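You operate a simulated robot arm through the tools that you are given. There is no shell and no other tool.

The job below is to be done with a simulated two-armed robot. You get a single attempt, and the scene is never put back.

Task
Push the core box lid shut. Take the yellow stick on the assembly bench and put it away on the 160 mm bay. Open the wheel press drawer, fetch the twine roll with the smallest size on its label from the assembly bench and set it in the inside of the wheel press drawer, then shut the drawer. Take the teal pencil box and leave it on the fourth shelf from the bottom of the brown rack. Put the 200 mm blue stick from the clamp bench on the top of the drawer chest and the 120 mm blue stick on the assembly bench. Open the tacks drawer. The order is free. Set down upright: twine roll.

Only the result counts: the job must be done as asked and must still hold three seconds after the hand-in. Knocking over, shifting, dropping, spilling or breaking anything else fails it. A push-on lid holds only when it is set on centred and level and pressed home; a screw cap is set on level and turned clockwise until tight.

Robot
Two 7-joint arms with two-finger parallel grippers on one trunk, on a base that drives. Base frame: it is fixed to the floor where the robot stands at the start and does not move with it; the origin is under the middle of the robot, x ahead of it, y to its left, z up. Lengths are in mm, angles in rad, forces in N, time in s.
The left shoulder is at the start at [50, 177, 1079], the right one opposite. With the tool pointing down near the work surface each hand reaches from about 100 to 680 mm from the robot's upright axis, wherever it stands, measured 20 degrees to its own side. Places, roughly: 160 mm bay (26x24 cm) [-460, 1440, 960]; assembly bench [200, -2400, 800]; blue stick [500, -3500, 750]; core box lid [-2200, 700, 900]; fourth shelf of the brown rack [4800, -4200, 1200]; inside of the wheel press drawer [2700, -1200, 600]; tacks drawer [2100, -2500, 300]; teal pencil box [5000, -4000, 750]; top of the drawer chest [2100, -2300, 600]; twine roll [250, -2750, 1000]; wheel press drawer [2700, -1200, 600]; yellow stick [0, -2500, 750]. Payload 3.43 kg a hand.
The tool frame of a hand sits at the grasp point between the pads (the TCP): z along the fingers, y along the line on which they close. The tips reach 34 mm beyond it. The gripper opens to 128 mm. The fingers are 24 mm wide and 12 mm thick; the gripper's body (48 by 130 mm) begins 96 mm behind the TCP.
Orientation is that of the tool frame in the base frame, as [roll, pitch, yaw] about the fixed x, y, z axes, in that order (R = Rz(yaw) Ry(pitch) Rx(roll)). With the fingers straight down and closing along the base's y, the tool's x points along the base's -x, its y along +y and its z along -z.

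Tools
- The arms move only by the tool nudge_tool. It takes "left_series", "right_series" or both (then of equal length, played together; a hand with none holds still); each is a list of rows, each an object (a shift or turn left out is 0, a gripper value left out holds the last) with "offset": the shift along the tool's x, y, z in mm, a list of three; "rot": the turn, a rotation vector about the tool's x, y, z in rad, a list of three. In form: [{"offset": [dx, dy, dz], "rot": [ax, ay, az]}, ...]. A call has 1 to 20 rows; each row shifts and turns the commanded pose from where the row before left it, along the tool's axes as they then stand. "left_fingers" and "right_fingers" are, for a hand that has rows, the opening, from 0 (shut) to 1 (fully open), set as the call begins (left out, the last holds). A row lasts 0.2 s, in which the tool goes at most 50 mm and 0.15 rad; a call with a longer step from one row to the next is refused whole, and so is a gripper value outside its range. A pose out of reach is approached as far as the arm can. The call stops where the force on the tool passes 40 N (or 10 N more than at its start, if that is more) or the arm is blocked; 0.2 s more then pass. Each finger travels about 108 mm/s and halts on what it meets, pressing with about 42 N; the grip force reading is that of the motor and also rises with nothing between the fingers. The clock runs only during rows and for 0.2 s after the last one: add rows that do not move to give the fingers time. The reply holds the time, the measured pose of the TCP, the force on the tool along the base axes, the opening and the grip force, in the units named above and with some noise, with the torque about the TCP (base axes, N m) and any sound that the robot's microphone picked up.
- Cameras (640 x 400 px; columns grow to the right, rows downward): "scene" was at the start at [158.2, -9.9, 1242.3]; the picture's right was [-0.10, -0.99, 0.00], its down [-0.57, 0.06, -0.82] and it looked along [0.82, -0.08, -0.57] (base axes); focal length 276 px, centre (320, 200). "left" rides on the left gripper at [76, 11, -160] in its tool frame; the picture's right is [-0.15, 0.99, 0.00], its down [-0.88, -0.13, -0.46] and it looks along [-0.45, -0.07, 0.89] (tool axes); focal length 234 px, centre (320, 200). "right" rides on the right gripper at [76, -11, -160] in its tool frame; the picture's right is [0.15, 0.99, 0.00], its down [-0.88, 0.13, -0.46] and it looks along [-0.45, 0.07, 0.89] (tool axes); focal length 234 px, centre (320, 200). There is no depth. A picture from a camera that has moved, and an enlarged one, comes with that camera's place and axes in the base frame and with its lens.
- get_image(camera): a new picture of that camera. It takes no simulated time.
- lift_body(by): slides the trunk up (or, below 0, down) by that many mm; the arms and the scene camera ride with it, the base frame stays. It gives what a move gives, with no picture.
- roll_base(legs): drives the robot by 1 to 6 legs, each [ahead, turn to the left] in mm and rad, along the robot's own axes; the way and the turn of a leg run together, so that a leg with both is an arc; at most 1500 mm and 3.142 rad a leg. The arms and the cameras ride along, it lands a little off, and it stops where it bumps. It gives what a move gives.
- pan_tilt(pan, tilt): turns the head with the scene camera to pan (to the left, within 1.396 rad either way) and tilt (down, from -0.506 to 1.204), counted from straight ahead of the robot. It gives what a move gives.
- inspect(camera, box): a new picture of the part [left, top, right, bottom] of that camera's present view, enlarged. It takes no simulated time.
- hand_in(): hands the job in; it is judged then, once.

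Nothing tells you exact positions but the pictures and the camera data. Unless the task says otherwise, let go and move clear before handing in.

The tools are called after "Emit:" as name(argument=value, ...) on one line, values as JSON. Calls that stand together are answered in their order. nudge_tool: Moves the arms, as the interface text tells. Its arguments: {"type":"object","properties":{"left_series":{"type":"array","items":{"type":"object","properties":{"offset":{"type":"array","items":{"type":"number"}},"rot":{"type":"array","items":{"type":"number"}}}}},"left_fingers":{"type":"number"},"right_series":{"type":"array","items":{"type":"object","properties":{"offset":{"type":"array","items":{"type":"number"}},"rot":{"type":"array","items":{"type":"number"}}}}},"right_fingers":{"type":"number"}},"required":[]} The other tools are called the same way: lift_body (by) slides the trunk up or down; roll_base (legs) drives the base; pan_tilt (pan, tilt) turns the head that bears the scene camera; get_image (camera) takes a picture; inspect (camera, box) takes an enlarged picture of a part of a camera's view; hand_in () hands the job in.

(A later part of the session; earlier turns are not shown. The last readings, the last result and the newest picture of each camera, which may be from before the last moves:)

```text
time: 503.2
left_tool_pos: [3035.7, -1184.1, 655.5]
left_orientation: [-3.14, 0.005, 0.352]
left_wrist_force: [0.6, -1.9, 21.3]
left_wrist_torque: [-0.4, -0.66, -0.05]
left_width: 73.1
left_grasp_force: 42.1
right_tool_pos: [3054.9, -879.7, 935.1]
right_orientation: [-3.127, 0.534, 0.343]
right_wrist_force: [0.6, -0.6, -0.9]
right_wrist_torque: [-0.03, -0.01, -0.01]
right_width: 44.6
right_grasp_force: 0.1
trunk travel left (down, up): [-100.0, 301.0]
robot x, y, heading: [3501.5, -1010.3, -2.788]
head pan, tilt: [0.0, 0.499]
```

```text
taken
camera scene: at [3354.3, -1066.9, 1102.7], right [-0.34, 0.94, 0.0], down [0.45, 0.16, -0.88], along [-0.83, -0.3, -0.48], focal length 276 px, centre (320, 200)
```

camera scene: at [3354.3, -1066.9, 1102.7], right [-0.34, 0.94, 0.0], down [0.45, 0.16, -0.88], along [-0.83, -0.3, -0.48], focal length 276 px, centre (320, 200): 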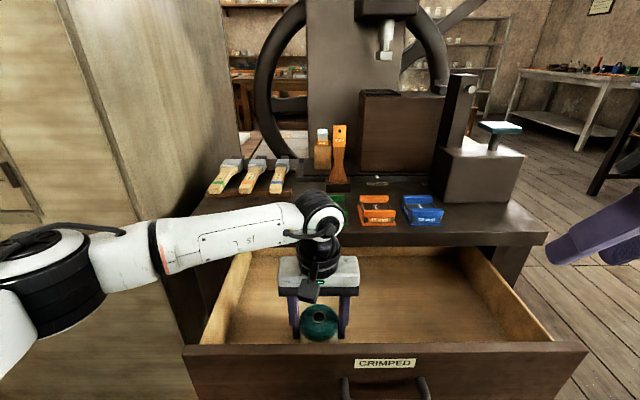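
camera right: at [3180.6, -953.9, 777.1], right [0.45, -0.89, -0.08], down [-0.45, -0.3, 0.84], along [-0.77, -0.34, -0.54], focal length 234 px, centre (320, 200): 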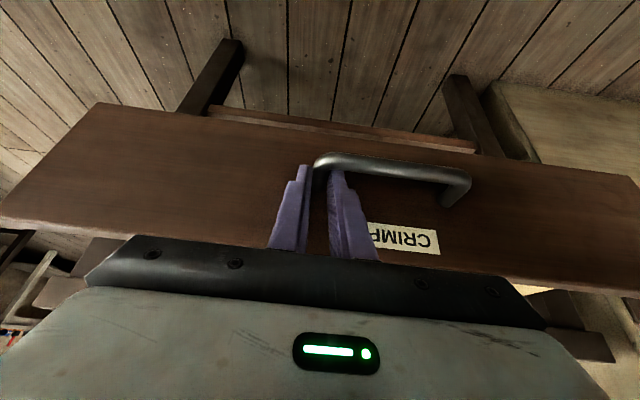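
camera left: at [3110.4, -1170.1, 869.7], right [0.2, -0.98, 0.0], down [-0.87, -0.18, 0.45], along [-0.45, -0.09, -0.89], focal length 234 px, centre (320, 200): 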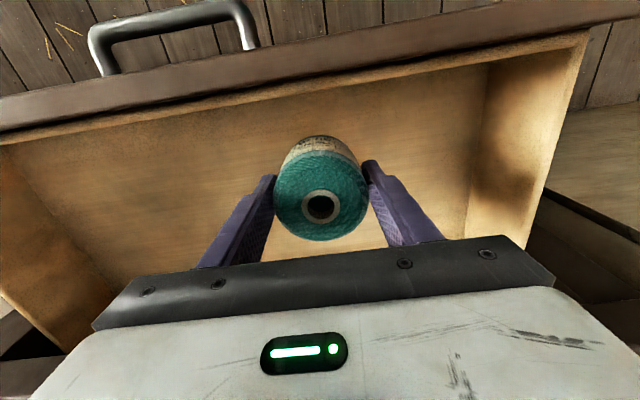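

The roll touches the drawer floor. I ease up 2 mm, open the fingers a bit and rise straight up.

Emit:
nudge_tool(left_series=[{"offset": [0, 0, -2.3]}, {}])

Emit:
nudge_tool(left_series=[{}, {}, {}], left_fingers=0.8)

Emit:
get_image(camera="left")

```text
time: 503.8
left_tool_pos: [3035.5, -1184.0, 655.2]
left_orientation: [-3.141, 0.0, 0.354]
left_wrist_force: [0.2, -2.6, 13.5]
left_wrist_torque: [-0.46, -0.09, 0.03]
left_width: 72.7
left_grasp_force: 41.9
right_tool_pos: [3055.8, -878.7, 935.2]
right_orientation: [-3.128, 0.535, 0.345]
right_wrist_force: [0.7, -0.2, 0.2]
right_wrist_torque: [-0.03, -0.01, -0.03]
right_width: 44.6
right_grasp_force: 0.0
trunk travel left (down, up): [-100.0, 301.0]
robot x, y, heading: [3503.1, -1010.9, -2.786]
head pan, tilt: [0.0, 0.499]
```

```text
time: 504.6
left_tool_pos: [3035.6, -1184.0, 654.9]
left_orientation: [-3.141, -0.003, 0.351]
left_wrist_force: [0.3, 0.4, 0.3]
left_wrist_torque: [0.03, 0.01, 0.0]
left_width: 102.4
left_grasp_force: 0.0
right_tool_pos: [3055.8, -879.0, 933.1]
right_orientation: [-3.129, 0.532, 0.344]
right_wrist_force: [-0.3, 0.1, -0.6]
right_wrist_torque: [-0.01, -0.04, -0.02]
right_width: 44.7
right_grasp_force: 0.2
trunk travel left (down, up): [-100.0, 301.0]
robot x, y, heading: [3506.4, -1011.2, -2.789]
head pan, tilt: [0.0, 0.499]
```

```text
taken
camera left: at [3111.0, -1169.8, 814.9], right [0.2, -0.98, 0.0], down [-0.87, -0.18, 0.45], along [-0.45, -0.09, -0.89], focal length 234 px, centre (320, 200)
```

left: 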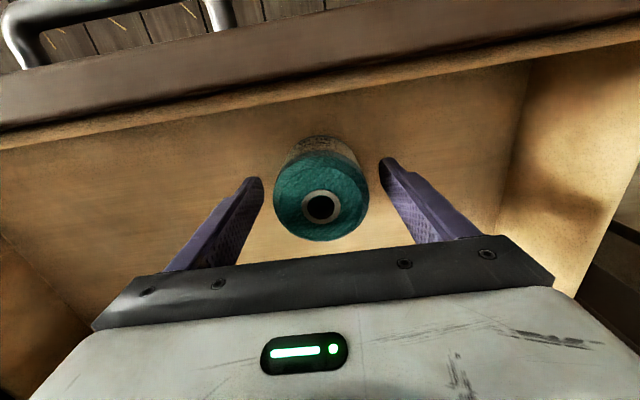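

Emit:
nudge_tool(left_series=[{"offset": [0, 0, -15]}, {"offset": [0, 0, -25]}, {"offset": [0, 0, -40]}, {"offset": [0, 0, -45]}, {"offset": [0, 0, -45]}, {"offset": [0, 0, -45]}, {"offset": [0, 0, -45]}, {"offset": [33.5, 35, 0]}, {"offset": [33.5, 35, 0]}, {"offset": [33.5, 35, 0]}, {}])

Emit:
get_image(camera="scene")

Emit:
inspect(camera="scene", box=[230, 230, 430, 370])

```text
time: 507.0
left_tool_pos: [3167.4, -1249.5, 914.3]
left_orientation: [-3.14, -0.001, 0.353]
left_wrist_force: [-0.4, -0.7, 0.2]
left_wrist_torque: [0.01, 0.05, 0.01]
left_width: 102.4
left_grasp_force: 0.1
right_tool_pos: [3054.5, -880.1, 933.4]
right_orientation: [-3.126, 0.533, 0.343]
right_wrist_force: [-0.3, -0.2, -0.5]
right_wrist_torque: [0.01, 0.0, 0.0]
right_width: 45.0
right_grasp_force: 0.0
trunk travel left (down, up): [-100.0, 301.0]
robot x, y, heading: [3505.0, -1012.6, -2.791]
head pan, tilt: [0.0, 0.499]
```

```text
taken
camera scene: at [3353.1, -1067.3, 1102.1], right [-0.34, 0.94, 0.0], down [0.45, 0.16, -0.88], along [-0.82, -0.3, -0.48], focal length 276 px, centre (320, 200)
```

scene: 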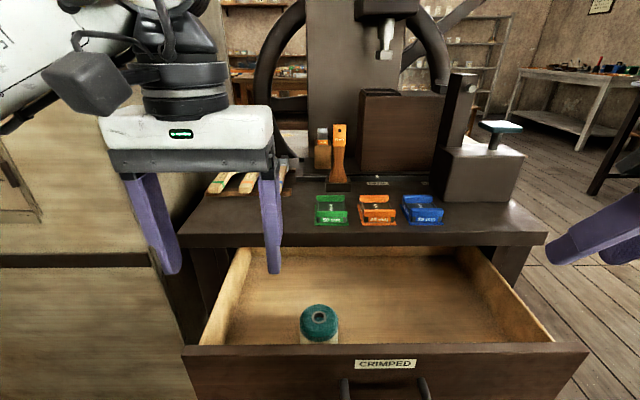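

```text
2.86 times, centred on (330, 300) of scene
camera zoom: at [3353.1, -1067.3, 1102.1], right [-0.34, 0.94, 0.0], down [0.45, 0.16, -0.88], along [-0.82, -0.3, -0.48], focal length 788 px, centre (291, -86)
```

zoom: 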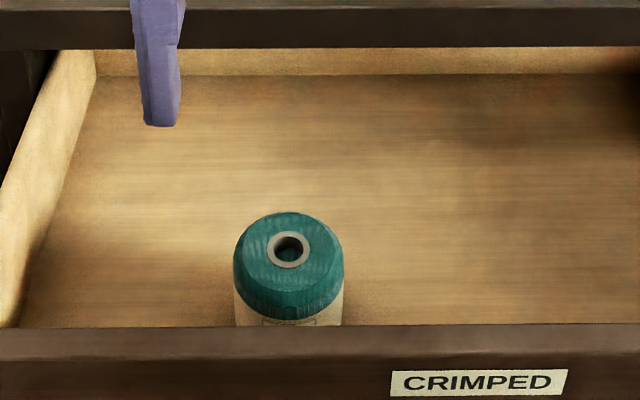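

The roll stands upright in the drawer. I back the base 60 mm, close the right fingers and bring them to the drawer front above the handle to push it shut.

Emit:
roll_base(legs=[[-60, 0]])

Emit:
nudge_tool(right_series=[{"offset": [-10, 45, 6]}, {"offset": [-10, 45, 6]}, {"offset": [0, 45, 0]}, {"offset": [0, 44, 0]}, {"offset": [21, 0, 36]}, {"offset": [21, 0, 36]}, {"offset": [21, 0, 36]}, {"offset": [21, 0, 36]}, {"offset": [16, 0, 28]}, {}], right_fingers=0.0)

Emit:
get_image(camera="right")

Emit:
get_image(camera="scene")

```text
time: 508.0
left_tool_pos: [3222.5, -1229.3, 914.6]
left_orientation: [-3.141, -0.001, 0.351]
left_wrist_force: [0.6, -0.3, 0.6]
left_wrist_torque: [-0.02, 0.01, 0.01]
left_width: 102.4
left_grasp_force: 0.1
right_tool_pos: [3110.3, -859.2, 935.1]
right_orientation: [-3.128, 0.531, 0.345]
right_wrist_force: [-0.6, 0.0, 0.9]
right_wrist_torque: [-0.01, 0.0, 0.0]
right_width: 45.0
right_grasp_force: 0.1
trunk travel left (down, up): [-100.0, 301.0]
robot x, y, heading: [3558.9, -986.8, -2.789]
head pan, tilt: [0.0, 0.499]
```

```text
time: 510.2
left_tool_pos: [3222.6, -1228.7, 913.6]
left_orientation: [-3.139, -0.003, 0.352]
left_wrist_force: [0.1, 0.0, 0.7]
left_wrist_torque: [-0.01, 0.01, 0.0]
left_width: 102.4
left_grasp_force: 0.0
right_tool_pos: [3145.5, -1035.0, 733.5]
right_orientation: [-3.13, 0.533, 0.342]
right_wrist_force: [-0.6, -0.8, 0.8]
right_wrist_torque: [0.01, 0.05, 0.02]
right_width: 0.1
right_grasp_force: 33.1
trunk travel left (down, up): [-100.0, 301.0]
robot x, y, heading: [3561.2, -991.9, -2.787]
head pan, tilt: [0.0, 0.499]
```

```text
taken
camera right: at [3281.9, -976.1, 832.2], right [0.45, -0.89, -0.09], down [-0.45, -0.31, 0.84], along [-0.77, -0.33, -0.54], focal length 234 px, centre (320, 200)
```

right: 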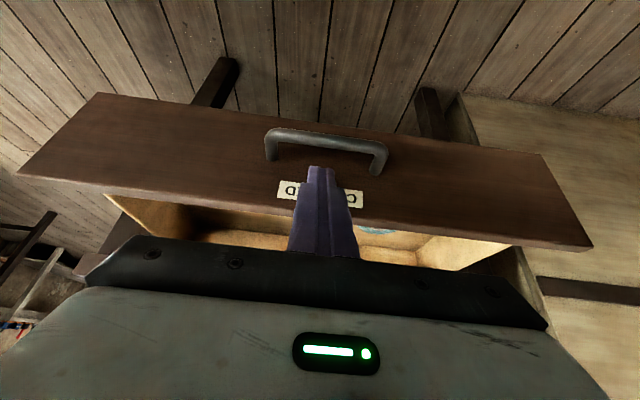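

```text
taken
camera scene: at [3409.0, -1046.8, 1102.1], right [-0.34, 0.94, 0.0], down [0.45, 0.16, -0.88], along [-0.82, -0.3, -0.48], focal length 276 px, centre (320, 200)
```

scene: 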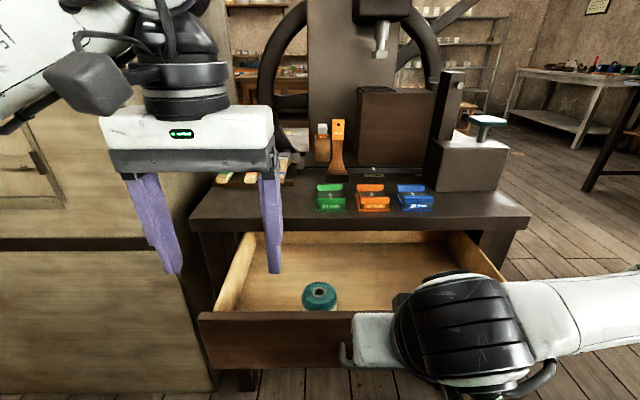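

The tip is just before the drawer front. I lower it 10 mm and push forward slowly.

Emit:
nudge_tool(right_series=[{"offset": [5, 0, 8.6]}, {"offset": [-8.65, 0, 5]}, {"offset": [-8.65, 0, 5]}, {"offset": [-8.65, 0, 5]}, {"offset": [-6.9, 0, 4]}, {"offset": [-6.9, 0, 4]}, {"offset": [-6.9, 0, 4]}, {"offset": [-6.9, 0, 4]}, {"offset": [-6.9, 0, 4]}, {}])

Emit:
get_image(camera="scene")

```text
time: 512.4
left_tool_pos: [3220.9, -1229.2, 914.0]
left_orientation: [-3.14, -0.002, 0.352]
left_wrist_force: [0.5, -0.5, -0.4]
left_wrist_torque: [-0.02, 0.0, 0.05]
left_width: 102.3
left_grasp_force: 0.1
right_tool_pos: [3080.9, -1055.3, 723.8]
right_orientation: [-3.127, 0.531, 0.345]
right_wrist_force: [-0.8, 0.9, 0.4]
right_wrist_torque: [-0.02, 0.03, 0.04]
right_width: 0.1
right_grasp_force: 33.0
trunk travel left (down, up): [-100.0, 301.0]
robot x, y, heading: [3557.6, -988.3, -2.791]
head pan, tilt: [0.0, 0.499]
```

```text
taken
camera scene: at [3409.0, -1046.9, 1102.1], right [-0.34, 0.94, 0.0], down [0.45, 0.16, -0.88], along [-0.82, -0.3, -0.48], focal length 276 px, centre (320, 200)
```

scene: 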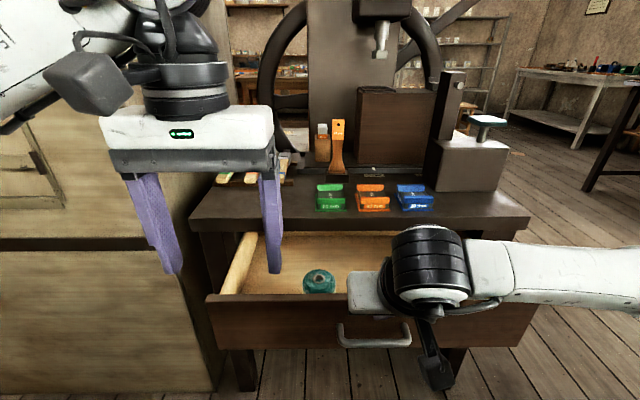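

It slides in with the roll upright. I continue slowly.

Emit:
nudge_tool(right_series=[{"offset": [-6.9, 0, 4]}, {"offset": [-6.9, 0, 4]}, {"offset": [-6.9, 0, 4]}, {"offset": [-6.9, 0, 4]}, {"offset": [-6.9, 0, 4]}, {"offset": [-6.9, 0, 4]}, {"offset": [-6.9, 0, 4]}, {"offset": [-6.9, 0, 4]}, {"offset": [-6.9, 0, 4]}, {"offset": [-6.9, 0, 4]}, {"offset": [-6.9, 0, 4]}, {"offset": [-6.9, 0, 4]}, {}])

Emit:
get_image(camera="scene")

```text
time: 515.2
left_tool_pos: [3223.1, -1228.0, 913.6]
left_orientation: [-3.141, 0.0, 0.351]
left_wrist_force: [0.4, -0.2, 0.7]
left_wrist_torque: [0.02, 0.01, 0.01]
left_width: 102.3
left_grasp_force: 0.0
right_tool_pos: [2989.2, -1087.5, 725.3]
right_orientation: [-3.127, 0.532, 0.345]
right_wrist_force: [0.5, 0.0, 0.3]
right_wrist_torque: [-0.01, 0.0, 0.01]
right_width: 0.0
right_grasp_force: 32.7
trunk travel left (down, up): [-100.0, 301.0]
robot x, y, heading: [3562.2, -987.5, -2.791]
head pan, tilt: [0.0, 0.499]
```

```text
taken
camera scene: at [3409.0, -1046.9, 1102.1], right [-0.34, 0.94, 0.0], down [0.45, 0.16, -0.88], along [-0.82, -0.3, -0.48], focal length 276 px, centre (320, 200)
```

scene: 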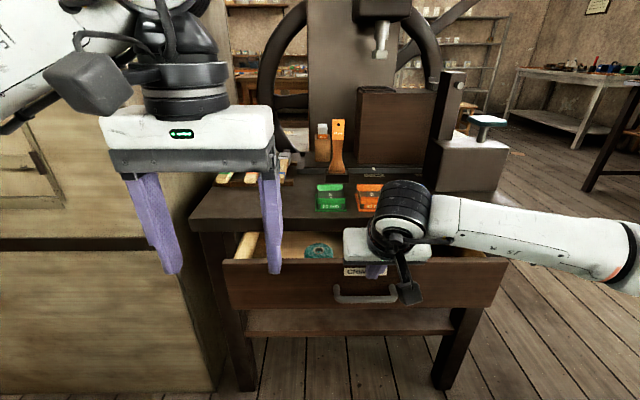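

I lower the fingertip a bit so that the gripper stays clear of the table edge, then push on.

Emit:
nudge_tool(right_series=[{"offset": [8.65, 0, -5]}, {"offset": [11, 0, 19]}, {"offset": [-8.65, 0, 5]}, {"offset": [-6.9, 0, 4]}, {"offset": [-6.9, 0, 4]}, {"offset": [-6.9, 0, 4]}, {"offset": [-6.9, 0, 4]}, {"offset": [-6.9, 0, 4]}, {"offset": [-6.9, 0, 4]}, {"offset": [-6.9, 0, 4]}, {"offset": [-6.9, 0, 4]}, {}])

Emit:
get_image(camera="scene")

Emit:
get_image(camera="right")

```text
time: 517.8
left_tool_pos: [3222.1, -1228.9, 914.2]
left_orientation: [-3.141, -0.001, 0.354]
left_wrist_force: [-0.1, -0.3, 0.5]
left_wrist_torque: [0.03, -0.01, -0.02]
left_width: 102.5
left_grasp_force: 0.1
right_tool_pos: [2928.9, -1108.9, 702.9]
right_orientation: [-3.128, 0.533, 0.344]
right_wrist_force: [0.5, -0.5, 0.8]
right_wrist_torque: [-0.02, -0.02, 0.01]
right_width: 0.2
right_grasp_force: 32.9
trunk travel left (down, up): [-100.0, 301.0]
robot x, y, heading: [3561.2, -988.4, -2.796]
head pan, tilt: [0.0, 0.499]
```

```text
taken
camera scene: at [3409.0, -1046.9, 1102.1], right [-0.34, 0.94, 0.0], down [0.45, 0.16, -0.88], along [-0.82, -0.3, -0.48], focal length 276 px, centre (320, 200)
```

scene: 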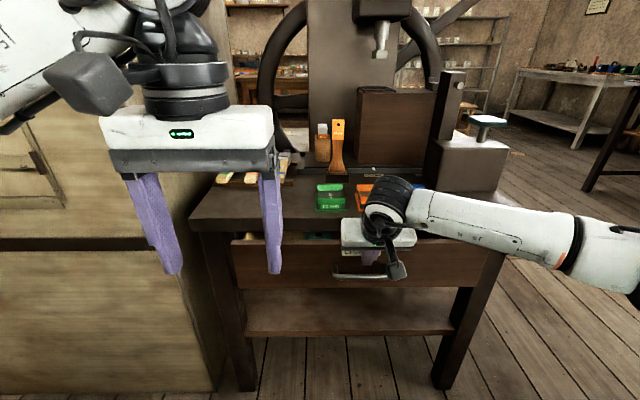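

```text
taken
camera right: at [3064.7, -1051.2, 802.0], right [0.45, -0.89, -0.09], down [-0.45, -0.31, 0.84], along [-0.77, -0.33, -0.54], focal length 234 px, centre (320, 200)
```

right: 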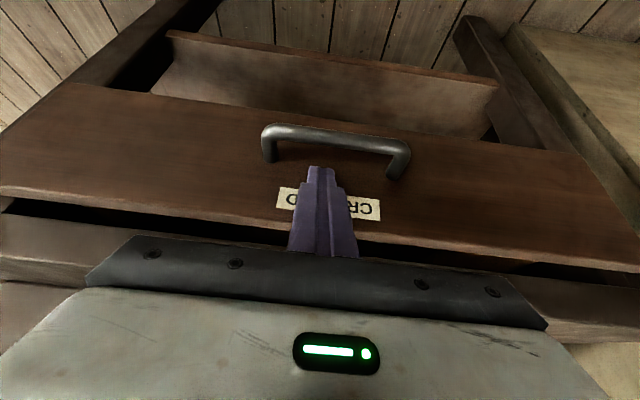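

Emit:
nudge_tool(right_series=[{"offset": [-6.9, 0, 4]}, {"offset": [-6.9, 0, 4]}, {"offset": [-6.9, 0, 4]}, {"offset": [-6.9, 0, 4]}, {}])

Emit:
get_image(camera="right")

```text
time: 519.0
left_tool_pos: [3221.6, -1229.1, 912.3]
left_orientation: [-3.139, -0.002, 0.353]
left_wrist_force: [0.0, 0.5, -0.2]
left_wrist_torque: [0.03, -0.01, 0.04]
left_width: 102.3
left_grasp_force: 0.1
right_tool_pos: [2899.6, -1120.8, 703.7]
right_orientation: [-3.127, 0.533, 0.343]
right_wrist_force: [-0.2, -0.8, 0.1]
right_wrist_torque: [0.0, 0.01, 0.0]
right_width: 0.0
right_grasp_force: 33.0
trunk travel left (down, up): [-100.0, 301.0]
robot x, y, heading: [3560.7, -991.2, -2.794]
head pan, tilt: [0.0, 0.499]
```

```text
taken
camera right: at [3034.5, -1061.5, 803.0], right [0.45, -0.89, -0.09], down [-0.45, -0.31, 0.84], along [-0.77, -0.33, -0.54], focal length 234 px, centre (320, 200)
```

right: 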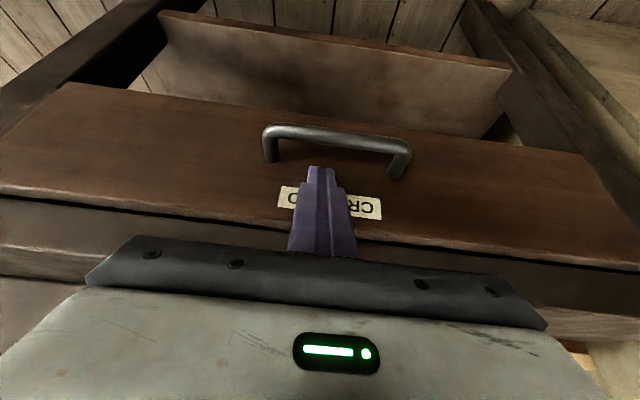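

Emit:
nudge_tool(right_series=[{"offset": [-4.3, 0, 2.5]}, {"offset": [-4.3, 0, 2.5]}, {"offset": [-4.3, 0, 2.5]}, {"offset": [-4.3, 0, 2.5]}, {}])

Emit:
get_image(camera="right")

Emit:
get_image(camera="scene")

```text
time: 520.0
left_tool_pos: [3223.0, -1227.8, 914.7]
left_orientation: [-3.14, -0.002, 0.35]
left_wrist_force: [-1.2, 0.4, 0.9]
left_wrist_torque: [0.01, 0.01, 0.01]
left_width: 102.3
left_grasp_force: 0.0
right_tool_pos: [2887.8, -1125.2, 701.0]
right_orientation: [-3.126, 0.517, 0.343]
right_wrist_force: [9.4, 3.7, 4.7]
right_wrist_torque: [0.09, -0.12, 0.02]
right_width: 0.0
right_grasp_force: 32.7
trunk travel left (down, up): [-100.0, 301.0]
robot x, y, heading: [3556.6, -993.4, -2.79]
head pan, tilt: [0.0, 0.499]
stopped in row 5 (right hand): the force on the tool passed its limit at 44 N (the readings are from after the stop); the commanded pose is now the measured one
```

```text
taken
camera right: at [3021.5, -1067.6, 802.9], right [0.45, -0.89, -0.09], down [-0.46, -0.31, 0.83], along [-0.77, -0.33, -0.55], focal length 234 px, centre (320, 200)
```

right: 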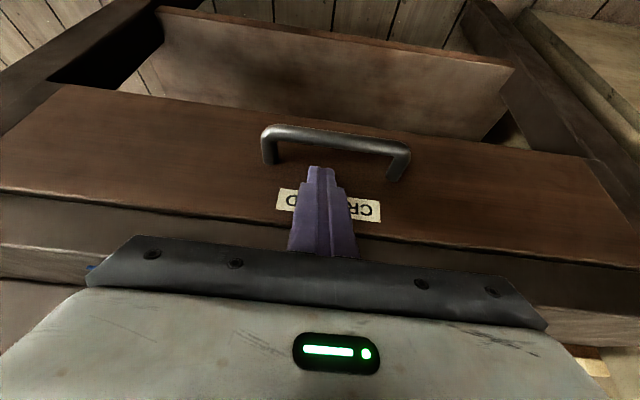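

```text
taken
camera scene: at [3410.6, -1046.0, 1102.3], right [-0.34, 0.94, 0.0], down [0.45, 0.16, -0.88], along [-0.83, -0.3, -0.48], focal length 276 px, centre (320, 200)
```

scene: 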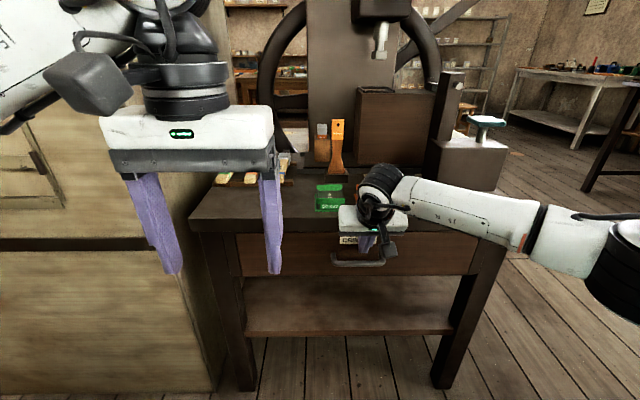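

The drawer reached its stop (44 N). I back the hand away and check.

Emit:
nudge_tool(right_series=[{"offset": [17.3, 0, -10]}, {"offset": [25.9, 0, -15]}, {"offset": [34, 0, -20]}, {"offset": [34, 0, -20]}, {"offset": [-20, 0, -35]}, {"offset": [-20, 0, -35]}, {"offset": [-20, -30, -35]}, {"offset": [0, -40, 0]}, {}])

Emit:
get_image(camera="scene")

Emit:
inspect(camera="scene", box=[200, 190, 520, 310])

```text
refused: row 7 steps farther than a row can; nothing moved
```

```text
taken
camera scene: at [3410.6, -1046.0, 1102.3], right [-0.34, 0.94, 0.0], down [0.45, 0.16, -0.88], along [-0.83, -0.3, -0.48], focal length 276 px, centre (320, 200)
```

scene: 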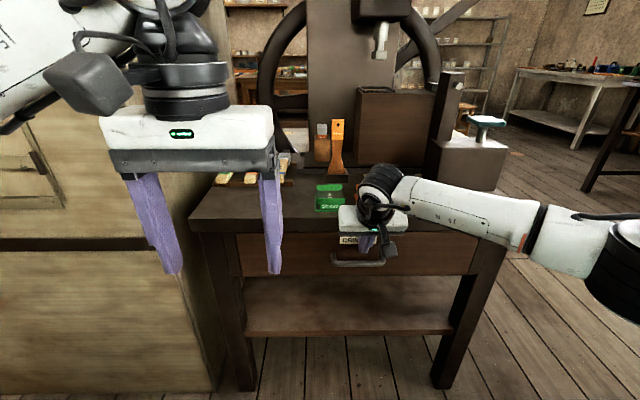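

```text
2.00 times, centred on (360, 250) of scene
camera zoom: at [3410.6, -1046.0, 1102.3], right [-0.34, 0.94, 0.0], down [0.45, 0.16, -0.88], along [-0.83, -0.3, -0.48], focal length 552 px, centre (240, 100)
```

zoom: 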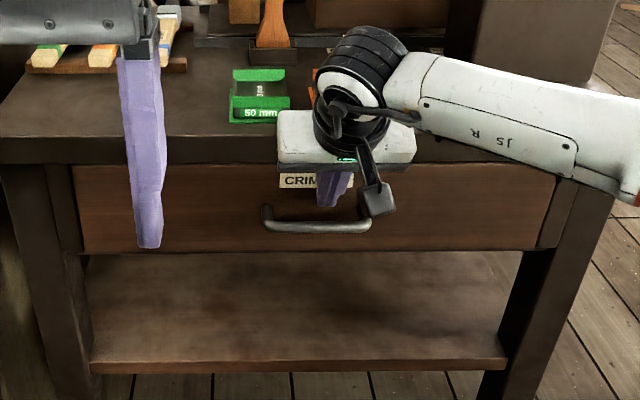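

Emit:
nudge_tool(right_series=[{"offset": [17.3, 0, -10]}, {"offset": [25.9, 0, -15]}, {"offset": [34, 0, -20]}, {"offset": [34, 0, -20]}, {"offset": [-20, 0, -35]}, {"offset": [-20, 0, -35]}, {"offset": [-20, -20, -35]}, {"offset": [0, -40, 0]}, {}])

Emit:
get_image(camera="scene")

Emit:
inspect(camera="scene", box=[200, 170, 520, 310])

```text
time: 522.0
left_tool_pos: [3222.0, -1227.1, 914.5]
left_orientation: [-3.139, -0.002, 0.352]
left_wrist_force: [-0.2, -0.1, 1.1]
left_wrist_torque: [0.04, 0.03, -0.01]
left_width: 102.5
left_grasp_force: 0.0
right_tool_pos: [2988.0, -1028.1, 824.8]
right_orientation: [-3.126, 0.517, 0.343]
right_wrist_force: [-0.4, -0.1, 1.0]
right_wrist_torque: [0.02, 0.01, 0.0]
right_width: 0.0
right_grasp_force: 32.7
trunk travel left (down, up): [-100.0, 301.0]
robot x, y, heading: [3560.6, -990.4, -2.789]
head pan, tilt: [0.0, 0.499]
```

```text
taken
camera scene: at [3409.5, -1046.3, 1102.1], right [-0.34, 0.94, 0.0], down [0.45, 0.16, -0.88], along [-0.82, -0.3, -0.48], focal length 276 px, centre (320, 200)
```

scene: 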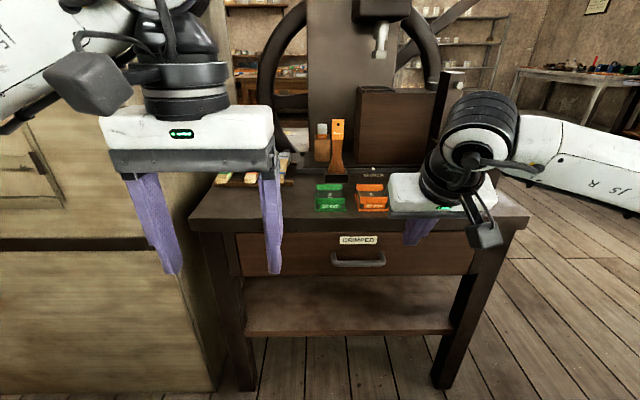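

```text
2.00 times, centred on (360, 240) of scene
camera zoom: at [3409.5, -1046.3, 1102.1], right [-0.34, 0.94, 0.0], down [0.45, 0.16, -0.88], along [-0.82, -0.3, -0.48], focal length 552 px, centre (240, 120)
```

zoom: 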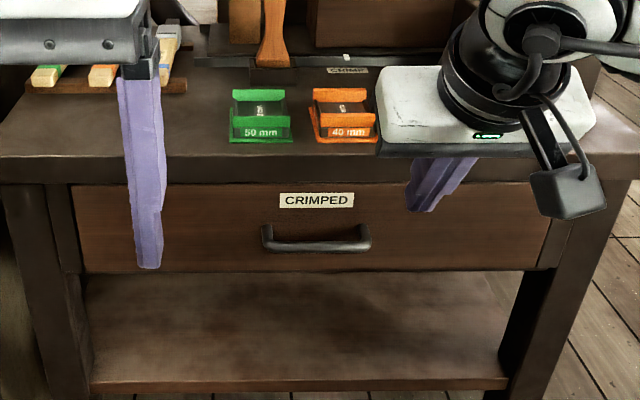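

The drawer is shut flush. I check the small blocks on the stand's top, which were close to my gripper.

Emit:
inspect(camera="scene", box=[300, 165, 420, 225])

```text
5.33 times, centred on (360, 195) of scene
camera zoom: at [3409.5, -1046.3, 1102.1], right [-0.34, 0.94, 0.0], down [0.45, 0.16, -0.88], along [-0.82, -0.3, -0.48], focal length 1471 px, centre (107, 227)
```

zoom: 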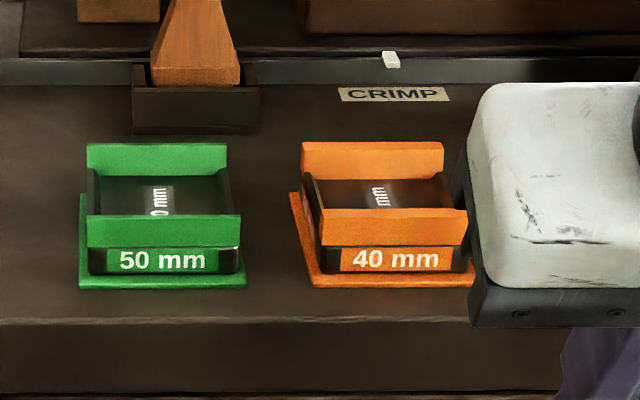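

All undisturbed. Now the teal pencil box in the far corner: I restore the right hand, raise the trunk and turn toward the brown rack to look at the way.

Emit:
lift_body(by=150)

Emit:
nudge_tool(right_series=[{"rot": [-0.0155, 0, 0]}, {"rot": [0, 0.13, 0]}, {"rot": [0, 0.13, 0]}, {"rot": [0, 0.13, 0]}, {"rot": [0, 0.127, 0]}, {"offset": [45, 0, -20]}, {"offset": [45, 0, -20]}, {"offset": [45, 0, -20]}, {"offset": [20, 0, 0]}, {}], right_fingers=1.0)

Emit:
roll_base(legs=[[0, 1.653]])

Emit:
pan_tilt(pan=0.0, tilt=0.3)

Emit:
get_image(camera="scene")

Emit:
inspect(camera="scene", box=[220, 60, 420, 220])

```text
time: 523.8
left_tool_pos: [3222.4, -1228.4, 1063.6]
left_orientation: [-3.14, -0.001, 0.35]
left_wrist_force: [0.3, 0.1, 0.5]
left_wrist_torque: [-0.02, 0.02, 0.03]
left_width: 102.3
left_grasp_force: 0.1
right_tool_pos: [2988.2, -1028.5, 972.9]
right_orientation: [-3.125, 0.516, 0.343]
right_wrist_force: [-0.3, 0.2, 0.5]
right_wrist_torque: [-0.02, -0.02, -0.02]
right_width: 0.0
right_grasp_force: 32.9
trunk travel left (down, up): [-250.0, 151.0]
robot x, y, heading: [3559.4, -988.9, -2.796]
head pan, tilt: [0.0, 0.499]
```

```text
time: 526.0
left_tool_pos: [3222.4, -1227.1, 1064.0]
left_orientation: [-3.14, -0.001, 0.353]
left_wrist_force: [-0.1, 0.0, -0.3]
left_wrist_torque: [0.01, -0.01, 0.0]
left_width: 102.4
left_grasp_force: 0.0
right_tool_pos: [3133.8, -976.7, 1034.6]
right_orientation: [-3.141, 0.001, 0.341]
right_wrist_force: [-0.1, -0.2, -0.5]
right_wrist_torque: [0.02, -0.03, -0.03]
right_width: 127.9
right_grasp_force: 0.1
trunk travel left (down, up): [-250.0, 151.0]
robot x, y, heading: [3562.0, -986.7, -2.787]
head pan, tilt: [0.0, 0.499]
```

```text
time: 530.4
left_tool_pos: [3821.5, -1311.5, 1063.9]
left_orientation: [-3.14, -0.001, 1.992]
left_wrist_force: [0.0, 0.1, -0.1]
left_wrist_torque: [0.01, 0.02, -0.02]
left_width: 102.2
left_grasp_force: 0.1
right_tool_pos: [3575.9, -1416.3, 1034.5]
right_orientation: [3.14, 0.001, 1.982]
right_wrist_force: [-0.7, -0.5, -0.2]
right_wrist_torque: [0.02, 0.01, 0.04]
right_width: 128.2
right_grasp_force: 0.1
trunk travel left (down, up): [-250.0, 151.0]
robot x, y, heading: [3558.7, -992.7, -1.148]
head pan, tilt: [0.0, 0.499]
```

```text
time: 531.1
left_tool_pos: [3821.3, -1309.2, 1064.6]
left_orientation: [-3.14, -0.002, 1.992]
left_wrist_force: [-0.1, -0.1, -0.5]
left_wrist_torque: [-0.02, -0.01, -0.01]
left_width: 102.7
left_grasp_force: 0.0
right_tool_pos: [3576.5, -1417.2, 1033.0]
right_orientation: [-3.141, 0.0, 1.983]
right_wrist_force: [0.0, 0.5, 0.4]
right_wrist_torque: [-0.02, 0.01, 0.03]
right_width: 128.0
right_grasp_force: 0.0
trunk travel left (down, up): [-250.0, 151.0]
robot x, y, heading: [3563.0, -991.7, -1.148]
head pan, tilt: [0.0, 0.3]
```

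```text
taken
camera scene: at [3627.2, -1140.5, 1270.5], right [-0.91, -0.41, 0.0], down [-0.12, 0.27, -0.96], along [0.39, -0.87, -0.3], focal length 276 px, centre (320, 200)
```

scene: 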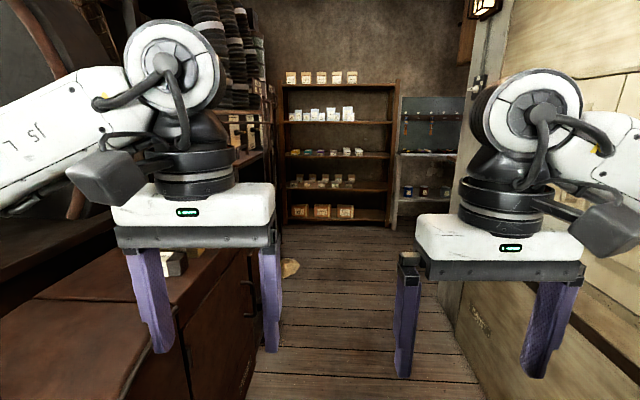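

```text
2.50 times, centred on (320, 140) of scene
camera zoom: at [3627.2, -1140.5, 1270.5], right [-0.91, -0.41, 0.0], down [-0.12, 0.27, -0.96], along [0.39, -0.87, -0.3], focal length 689 px, centre (320, 350)
```

zoom: 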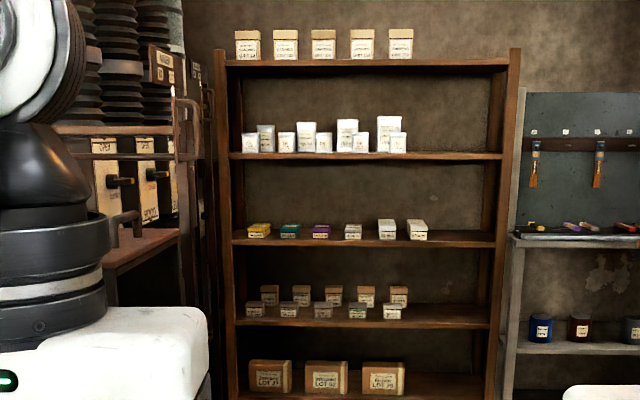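

The brown rack is at the end of this aisle: shelf 3 from the bottom holds the pencil boxes (yellow, teal, purple…), shelf 4 the white tins. I drive down the aisle keeping a bit right of the cabinets.

Emit:
roll_base(legs=[[0, -0.17], [1450, 0], [0, 0.09]])

Emit:
get_image(camera="scene")

Emit:
inspect(camera="scene", box=[200, 80, 440, 240])

```text
time: 539.4
left_tool_pos: [4143.3, -2723.7, 1063.6]
left_orientation: [-3.141, 0.0, 1.907]
left_wrist_force: [0.6, 0.3, 0.2]
left_wrist_torque: [0.0, -0.01, 0.0]
left_width: 102.4
left_grasp_force: 0.0
right_tool_pos: [3890.6, -2808.5, 1032.9]
right_orientation: [3.141, 0.0, 1.9]
right_wrist_force: [-0.2, 0.4, 0.1]
right_wrist_torque: [0.01, 0.02, 0.01]
right_width: 127.7
right_grasp_force: 0.1
trunk travel left (down, up): [-250.0, 151.0]
robot x, y, heading: [3909.4, -2382.1, -1.236]
head pan, tilt: [0.0, 0.3]
```

```text
taken
camera scene: at [3964.8, -2537.0, 1270.5], right [-0.94, -0.33, 0.0], down [-0.1, 0.28, -0.96], along [0.31, -0.9, -0.3], focal length 276 px, centre (320, 200)
```

scene: 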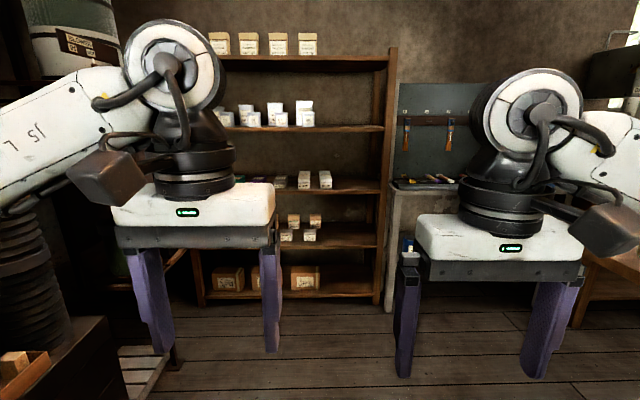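

```text
2.50 times, centred on (320, 160) of scene
camera zoom: at [3964.8, -2537.0, 1270.5], right [-0.94, -0.33, 0.0], down [-0.1, 0.28, -0.96], along [0.31, -0.9, -0.3], focal length 689 px, centre (320, 300)
```

zoom: 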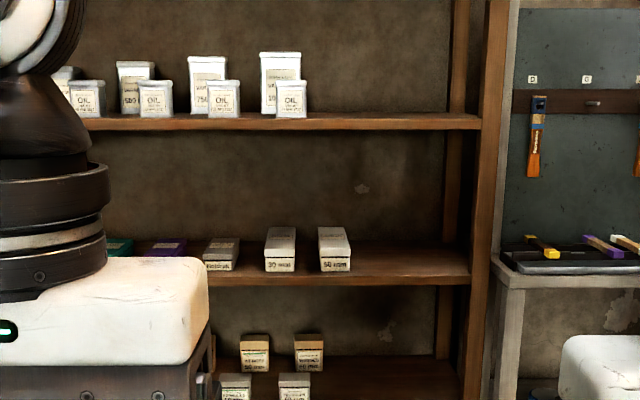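

I see the rack's right part clearly; the teal box is behind my left arm. I drive toward a spot in front of it.

Emit:
roll_base(legs=[[0, 0.308], [1120, 0], [0, -0.294]])

Emit:
pan_tilt(pan=0.15, tilt=0.3)

Emit:
get_image(camera="scene")

Emit:
inspect(camera="scene", box=[220, 130, 420, 290])

```text
time: 545.7
left_tool_pos: [4883.8, -3490.4, 1064.6]
left_orientation: [3.139, 0.004, 2.219]
left_wrist_force: [-0.2, 0.6, 0.2]
left_wrist_torque: [0.04, -0.01, 0.02]
left_width: 102.5
left_grasp_force: 0.3
right_tool_pos: [4670.7, -3650.9, 1034.7]
right_orientation: [3.141, 0.004, 2.217]
right_wrist_force: [-0.4, 0.7, 0.0]
right_wrist_torque: [0.0, 0.01, -0.01]
right_width: 128.1
right_grasp_force: 0.1
trunk travel left (down, up): [-250.0, 151.0]
robot x, y, heading: [4556.7, -3243.8, -0.92]
head pan, tilt: [0.0, 0.3]
stopped in leg 2: the robot was blocked; the commanded pose is now the measured one
```

```text
time: 546.4
left_tool_pos: [4884.0, -3491.8, 1064.1]
left_orientation: [3.138, 0.001, 2.221]
left_wrist_force: [0.2, 0.5, 0.1]
left_wrist_torque: [0.0, 0.02, -0.02]
left_width: 102.0
left_grasp_force: 0.0
right_tool_pos: [4670.5, -3651.6, 1034.8]
right_orientation: [3.141, 0.005, 2.216]
right_wrist_force: [-0.1, -0.8, -0.2]
right_wrist_torque: [0.01, -0.03, 0.0]
right_width: 127.9
right_grasp_force: 0.0
trunk travel left (down, up): [-250.0, 151.0]
robot x, y, heading: [4559.7, -3243.1, -0.919]
head pan, tilt: [0.15, 0.3]
```

```text
taken
camera scene: at [4666.6, -3360.7, 1271.3], right [-0.7, -0.72, 0.0], down [-0.21, 0.2, -0.96], along [0.69, -0.67, -0.29], focal length 276 px, centre (320, 200)
```

scene: 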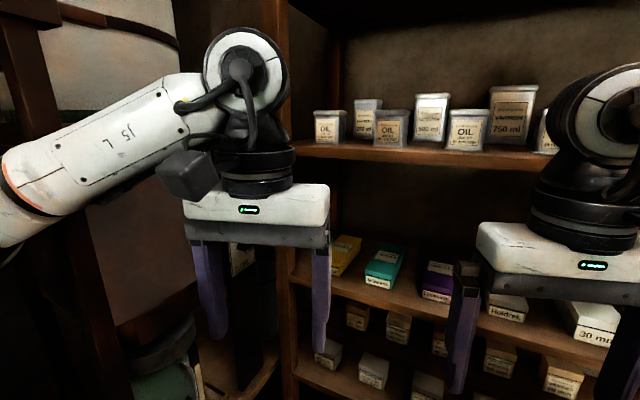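

```text
2.50 times, centred on (320, 210) of scene
camera zoom: at [4666.6, -3360.7, 1271.3], right [-0.7, -0.72, 0.0], down [-0.21, 0.2, -0.96], along [0.69, -0.67, -0.29], focal length 689 px, centre (320, 175)
```

zoom: 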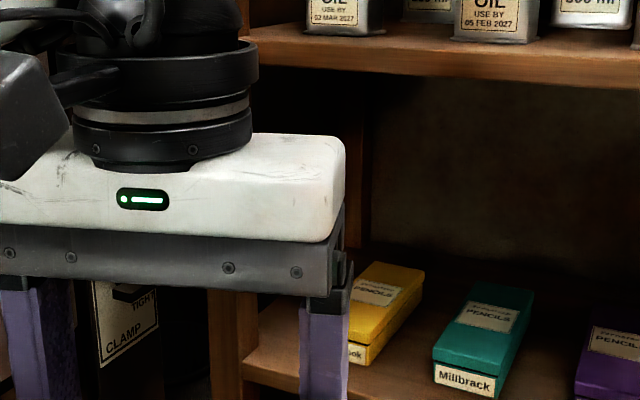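

The base stopped: something blocks on my way. I look around to see what it is before moving.

Emit:
pan_tilt(pan=1.0, tilt=0.6)

Emit:
get_image(camera="scene")

Emit:
pan_tilt(pan=-0.9, tilt=0.7)

Emit:
get_image(camera="scene")

Emit:
get_image(camera="left")

Emit:
get_image(camera="right")

```text
time: 547.6
left_tool_pos: [4884.3, -3490.6, 1064.1]
left_orientation: [3.138, 0.003, 2.221]
left_wrist_force: [0.2, -0.4, 0.1]
left_wrist_torque: [0.02, 0.01, 0.0]
left_width: 102.6
left_grasp_force: 0.1
right_tool_pos: [4670.0, -3651.2, 1034.8]
right_orientation: [3.141, 0.006, 2.216]
right_wrist_force: [-1.2, 0.5, 0.4]
right_wrist_torque: [0.01, 0.01, 0.02]
right_width: 127.9
right_grasp_force: 0.0
trunk travel left (down, up): [-250.0, 151.0]
robot x, y, heading: [4560.8, -3243.1, -0.92]
head pan, tilt: [1.0, 0.6]
```

```text
taken
camera scene: at [4687.7, -3288.7, 1243.7], right [0.08, -1.0, 0.0], down [-0.56, -0.05, -0.83], along [0.82, 0.06, -0.56], focal length 276 px, centre (320, 200)
```

scene: 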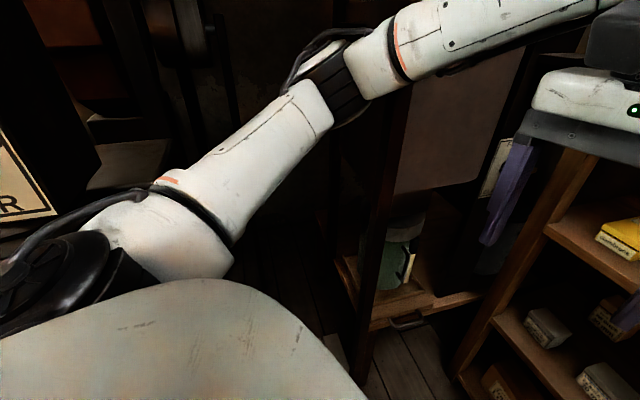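

```text
time: 549.4
left_tool_pos: [4884.1, -3490.2, 1064.1]
left_orientation: [3.137, 0.002, 2.22]
left_wrist_force: [0.1, 0.4, -0.6]
left_wrist_torque: [0.01, -0.03, -0.02]
left_width: 102.2
left_grasp_force: 0.1
right_tool_pos: [4670.0, -3651.0, 1035.2]
right_orientation: [3.141, 0.005, 2.217]
right_wrist_force: [0.7, 0.1, 0.4]
right_wrist_torque: [-0.01, 0.01, 0.0]
right_width: 127.9
right_grasp_force: 0.0
trunk travel left (down, up): [-250.0, 151.0]
robot x, y, heading: [4557.2, -3242.3, -0.92]
head pan, tilt: [-0.901, 0.7]
```

```text
taken
camera scene: at [4578.7, -3378.3, 1235.0], right [-0.97, 0.25, 0.0], down [0.16, 0.62, -0.77], along [-0.19, -0.74, -0.64], focal length 276 px, centre (320, 200)
```

scene: 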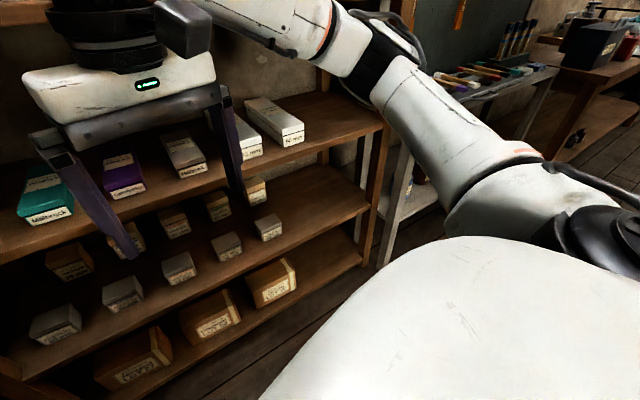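

```text
taken
camera left: at [4847.4, -3424.7, 1224.1], right [0.88, 0.48, 0.0], down [0.43, -0.78, 0.46], along [0.22, -0.4, -0.89], focal length 234 px, centre (320, 200)
```

left: 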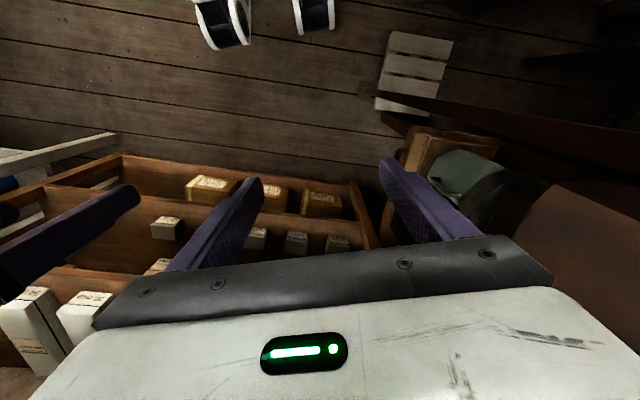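

```text
taken
camera right: at [4616.6, -3596.7, 1194.5], right [0.7, 0.71, 0.0], down [0.63, -0.62, 0.46], along [0.33, -0.32, -0.89], focal length 234 px, centre (320, 200)
```

right: 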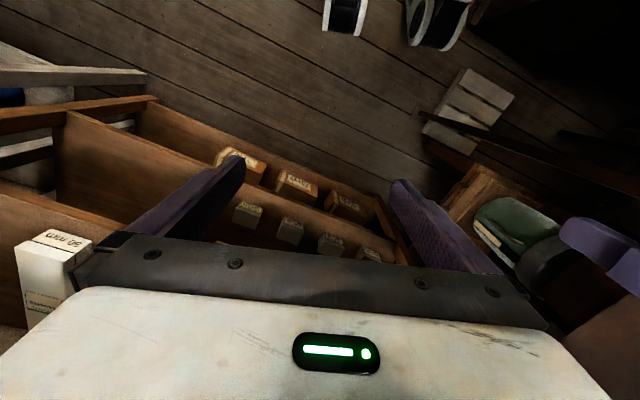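

My left elbow touched a machine post at the left. I back off, and first retract the right hand so it won't reach into the rack later.

Emit:
roll_base(legs=[[-200, 0]])

Emit:
nudge_tool(right_series=[{"offset": [42, 0, 0]}, {"offset": [42, 0, 0]}, {"offset": [42, 0, 0]}, {"offset": [42, 0, 0]}, {}])

Emit:
pan_tilt(pan=0.6, tilt=0.4)

Emit:
get_image(camera="scene")

```text
time: 551.0
left_tool_pos: [4766.5, -3335.9, 1061.4]
left_orientation: [3.14, -0.001, 2.223]
left_wrist_force: [0.4, -0.8, 0.2]
left_wrist_torque: [-0.03, 0.0, -0.01]
left_width: 102.4
left_grasp_force: 0.1
right_tool_pos: [4553.3, -3495.8, 1032.8]
right_orientation: [-3.14, 0.0, 2.216]
right_wrist_force: [-0.6, -0.7, 0.1]
right_wrist_torque: [-0.04, -0.04, 0.01]
right_width: 127.9
right_grasp_force: 0.0
trunk travel left (down, up): [-250.0, 151.0]
robot x, y, heading: [4438.0, -3083.8, -0.918]
head pan, tilt: [-0.901, 0.7]
```

```text
time: 552.2
left_tool_pos: [4767.6, -3336.7, 1061.6]
left_orientation: [3.14, -0.002, 2.222]
left_wrist_force: [-0.6, 0.5, 0.3]
left_wrist_torque: [0.0, 0.01, -0.03]
left_width: 102.2
left_grasp_force: 0.0
right_tool_pos: [4452.9, -3363.0, 1034.4]
right_orientation: [3.141, -0.002, 2.216]
right_wrist_force: [0.1, 0.3, -0.4]
right_wrist_torque: [-0.01, 0.03, -0.01]
right_width: 128.1
right_grasp_force: 0.1
trunk travel left (down, up): [-250.0, 151.0]
robot x, y, heading: [4441.7, -3087.0, -0.916]
head pan, tilt: [-0.901, 0.7]
```

```text
time: 553.8
left_tool_pos: [4767.3, -3335.4, 1062.2]
left_orientation: [3.14, -0.004, 2.221]
left_wrist_force: [-0.7, -0.1, -0.4]
left_wrist_torque: [0.01, 0.0, -0.02]
left_width: 102.3
left_grasp_force: 0.1
right_tool_pos: [4453.4, -3362.5, 1034.4]
right_orientation: [-3.141, 0.001, 2.216]
right_wrist_force: [0.2, 0.2, -0.2]
right_wrist_torque: [-0.01, -0.03, 0.03]
right_width: 128.0
right_grasp_force: 0.0
trunk travel left (down, up): [-250.0, 151.0]
robot x, y, heading: [4438.0, -3085.5, -0.921]
head pan, tilt: [0.6, 0.4]
```

```text
taken
camera scene: at [4570.7, -3170.7, 1261.2], right [-0.31, -0.95, 0.0], down [-0.37, 0.12, -0.92], along [0.87, -0.29, -0.39], focal length 276 px, centre (320, 200)
```

scene: 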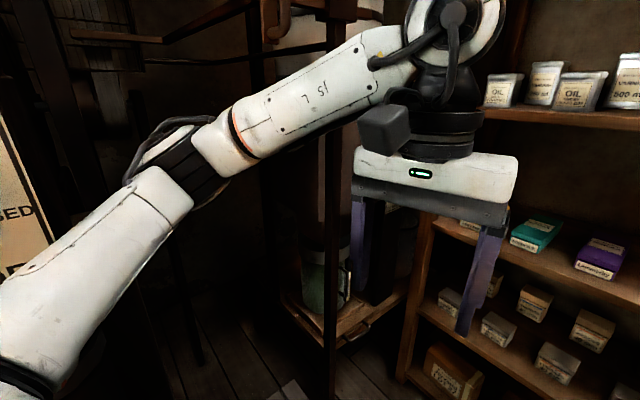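

I go a bit to the right and then approach the rack obliquely so that the left elbow stays clear of the machine post.

Emit:
roll_base(legs=[[0, -1.44], [427, 0], [0, 1.64]])

Emit:
pan_tilt(pan=0.0, tilt=0.4)

Emit:
get_image(camera="scene")

```text
time: 564.0
left_tool_pos: [4512.4, -3562.3, 1062.9]
left_orientation: [3.139, -0.003, 2.44]
left_wrist_force: [-0.8, 0.2, -0.1]
left_wrist_torque: [-0.01, 0.02, 0.02]
left_width: 102.4
left_grasp_force: 0.1
right_tool_pos: [4210.9, -3656.2, 1034.8]
right_orientation: [3.14, -0.001, 2.434]
right_wrist_force: [0.2, 0.4, 0.5]
right_wrist_torque: [-0.02, -0.02, 0.0]
right_width: 128.1
right_grasp_force: 0.1
trunk travel left (down, up): [-250.0, 151.0]
robot x, y, heading: [4137.2, -3388.4, -0.698]
head pan, tilt: [0.6, 0.4]
```

```text
time: 565.0
left_tool_pos: [4512.7, -3562.3, 1062.4]
left_orientation: [3.139, -0.004, 2.44]
left_wrist_force: [0.2, -0.5, -0.9]
left_wrist_torque: [-0.01, 0.02, 0.02]
left_width: 102.5
left_grasp_force: 0.1
right_tool_pos: [4210.7, -3657.2, 1033.6]
right_orientation: [-3.141, 0.0, 2.434]
right_wrist_force: [0.0, -0.8, 0.6]
right_wrist_torque: [-0.01, 0.03, -0.03]
right_width: 128.1
right_grasp_force: 0.0
trunk travel left (down, up): [-250.0, 151.0]
robot x, y, heading: [4137.8, -3383.9, -0.698]
head pan, tilt: [0.0, 0.4]
```

```text
taken
camera scene: at [4262.8, -3494.5, 1261.3], right [-0.64, -0.77, 0.0], down [-0.3, 0.25, -0.92], along [0.71, -0.59, -0.39], focal length 276 px, centre (320, 200)
```

scene: 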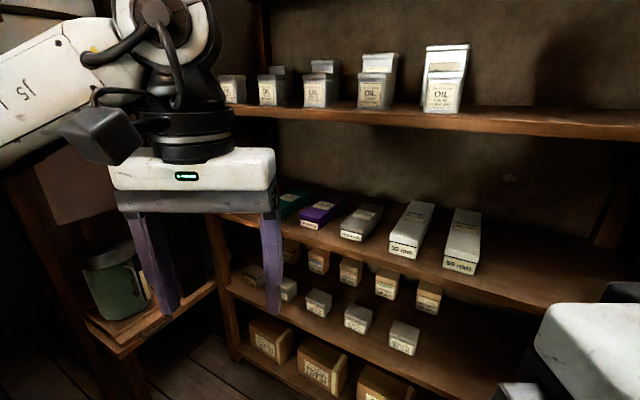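

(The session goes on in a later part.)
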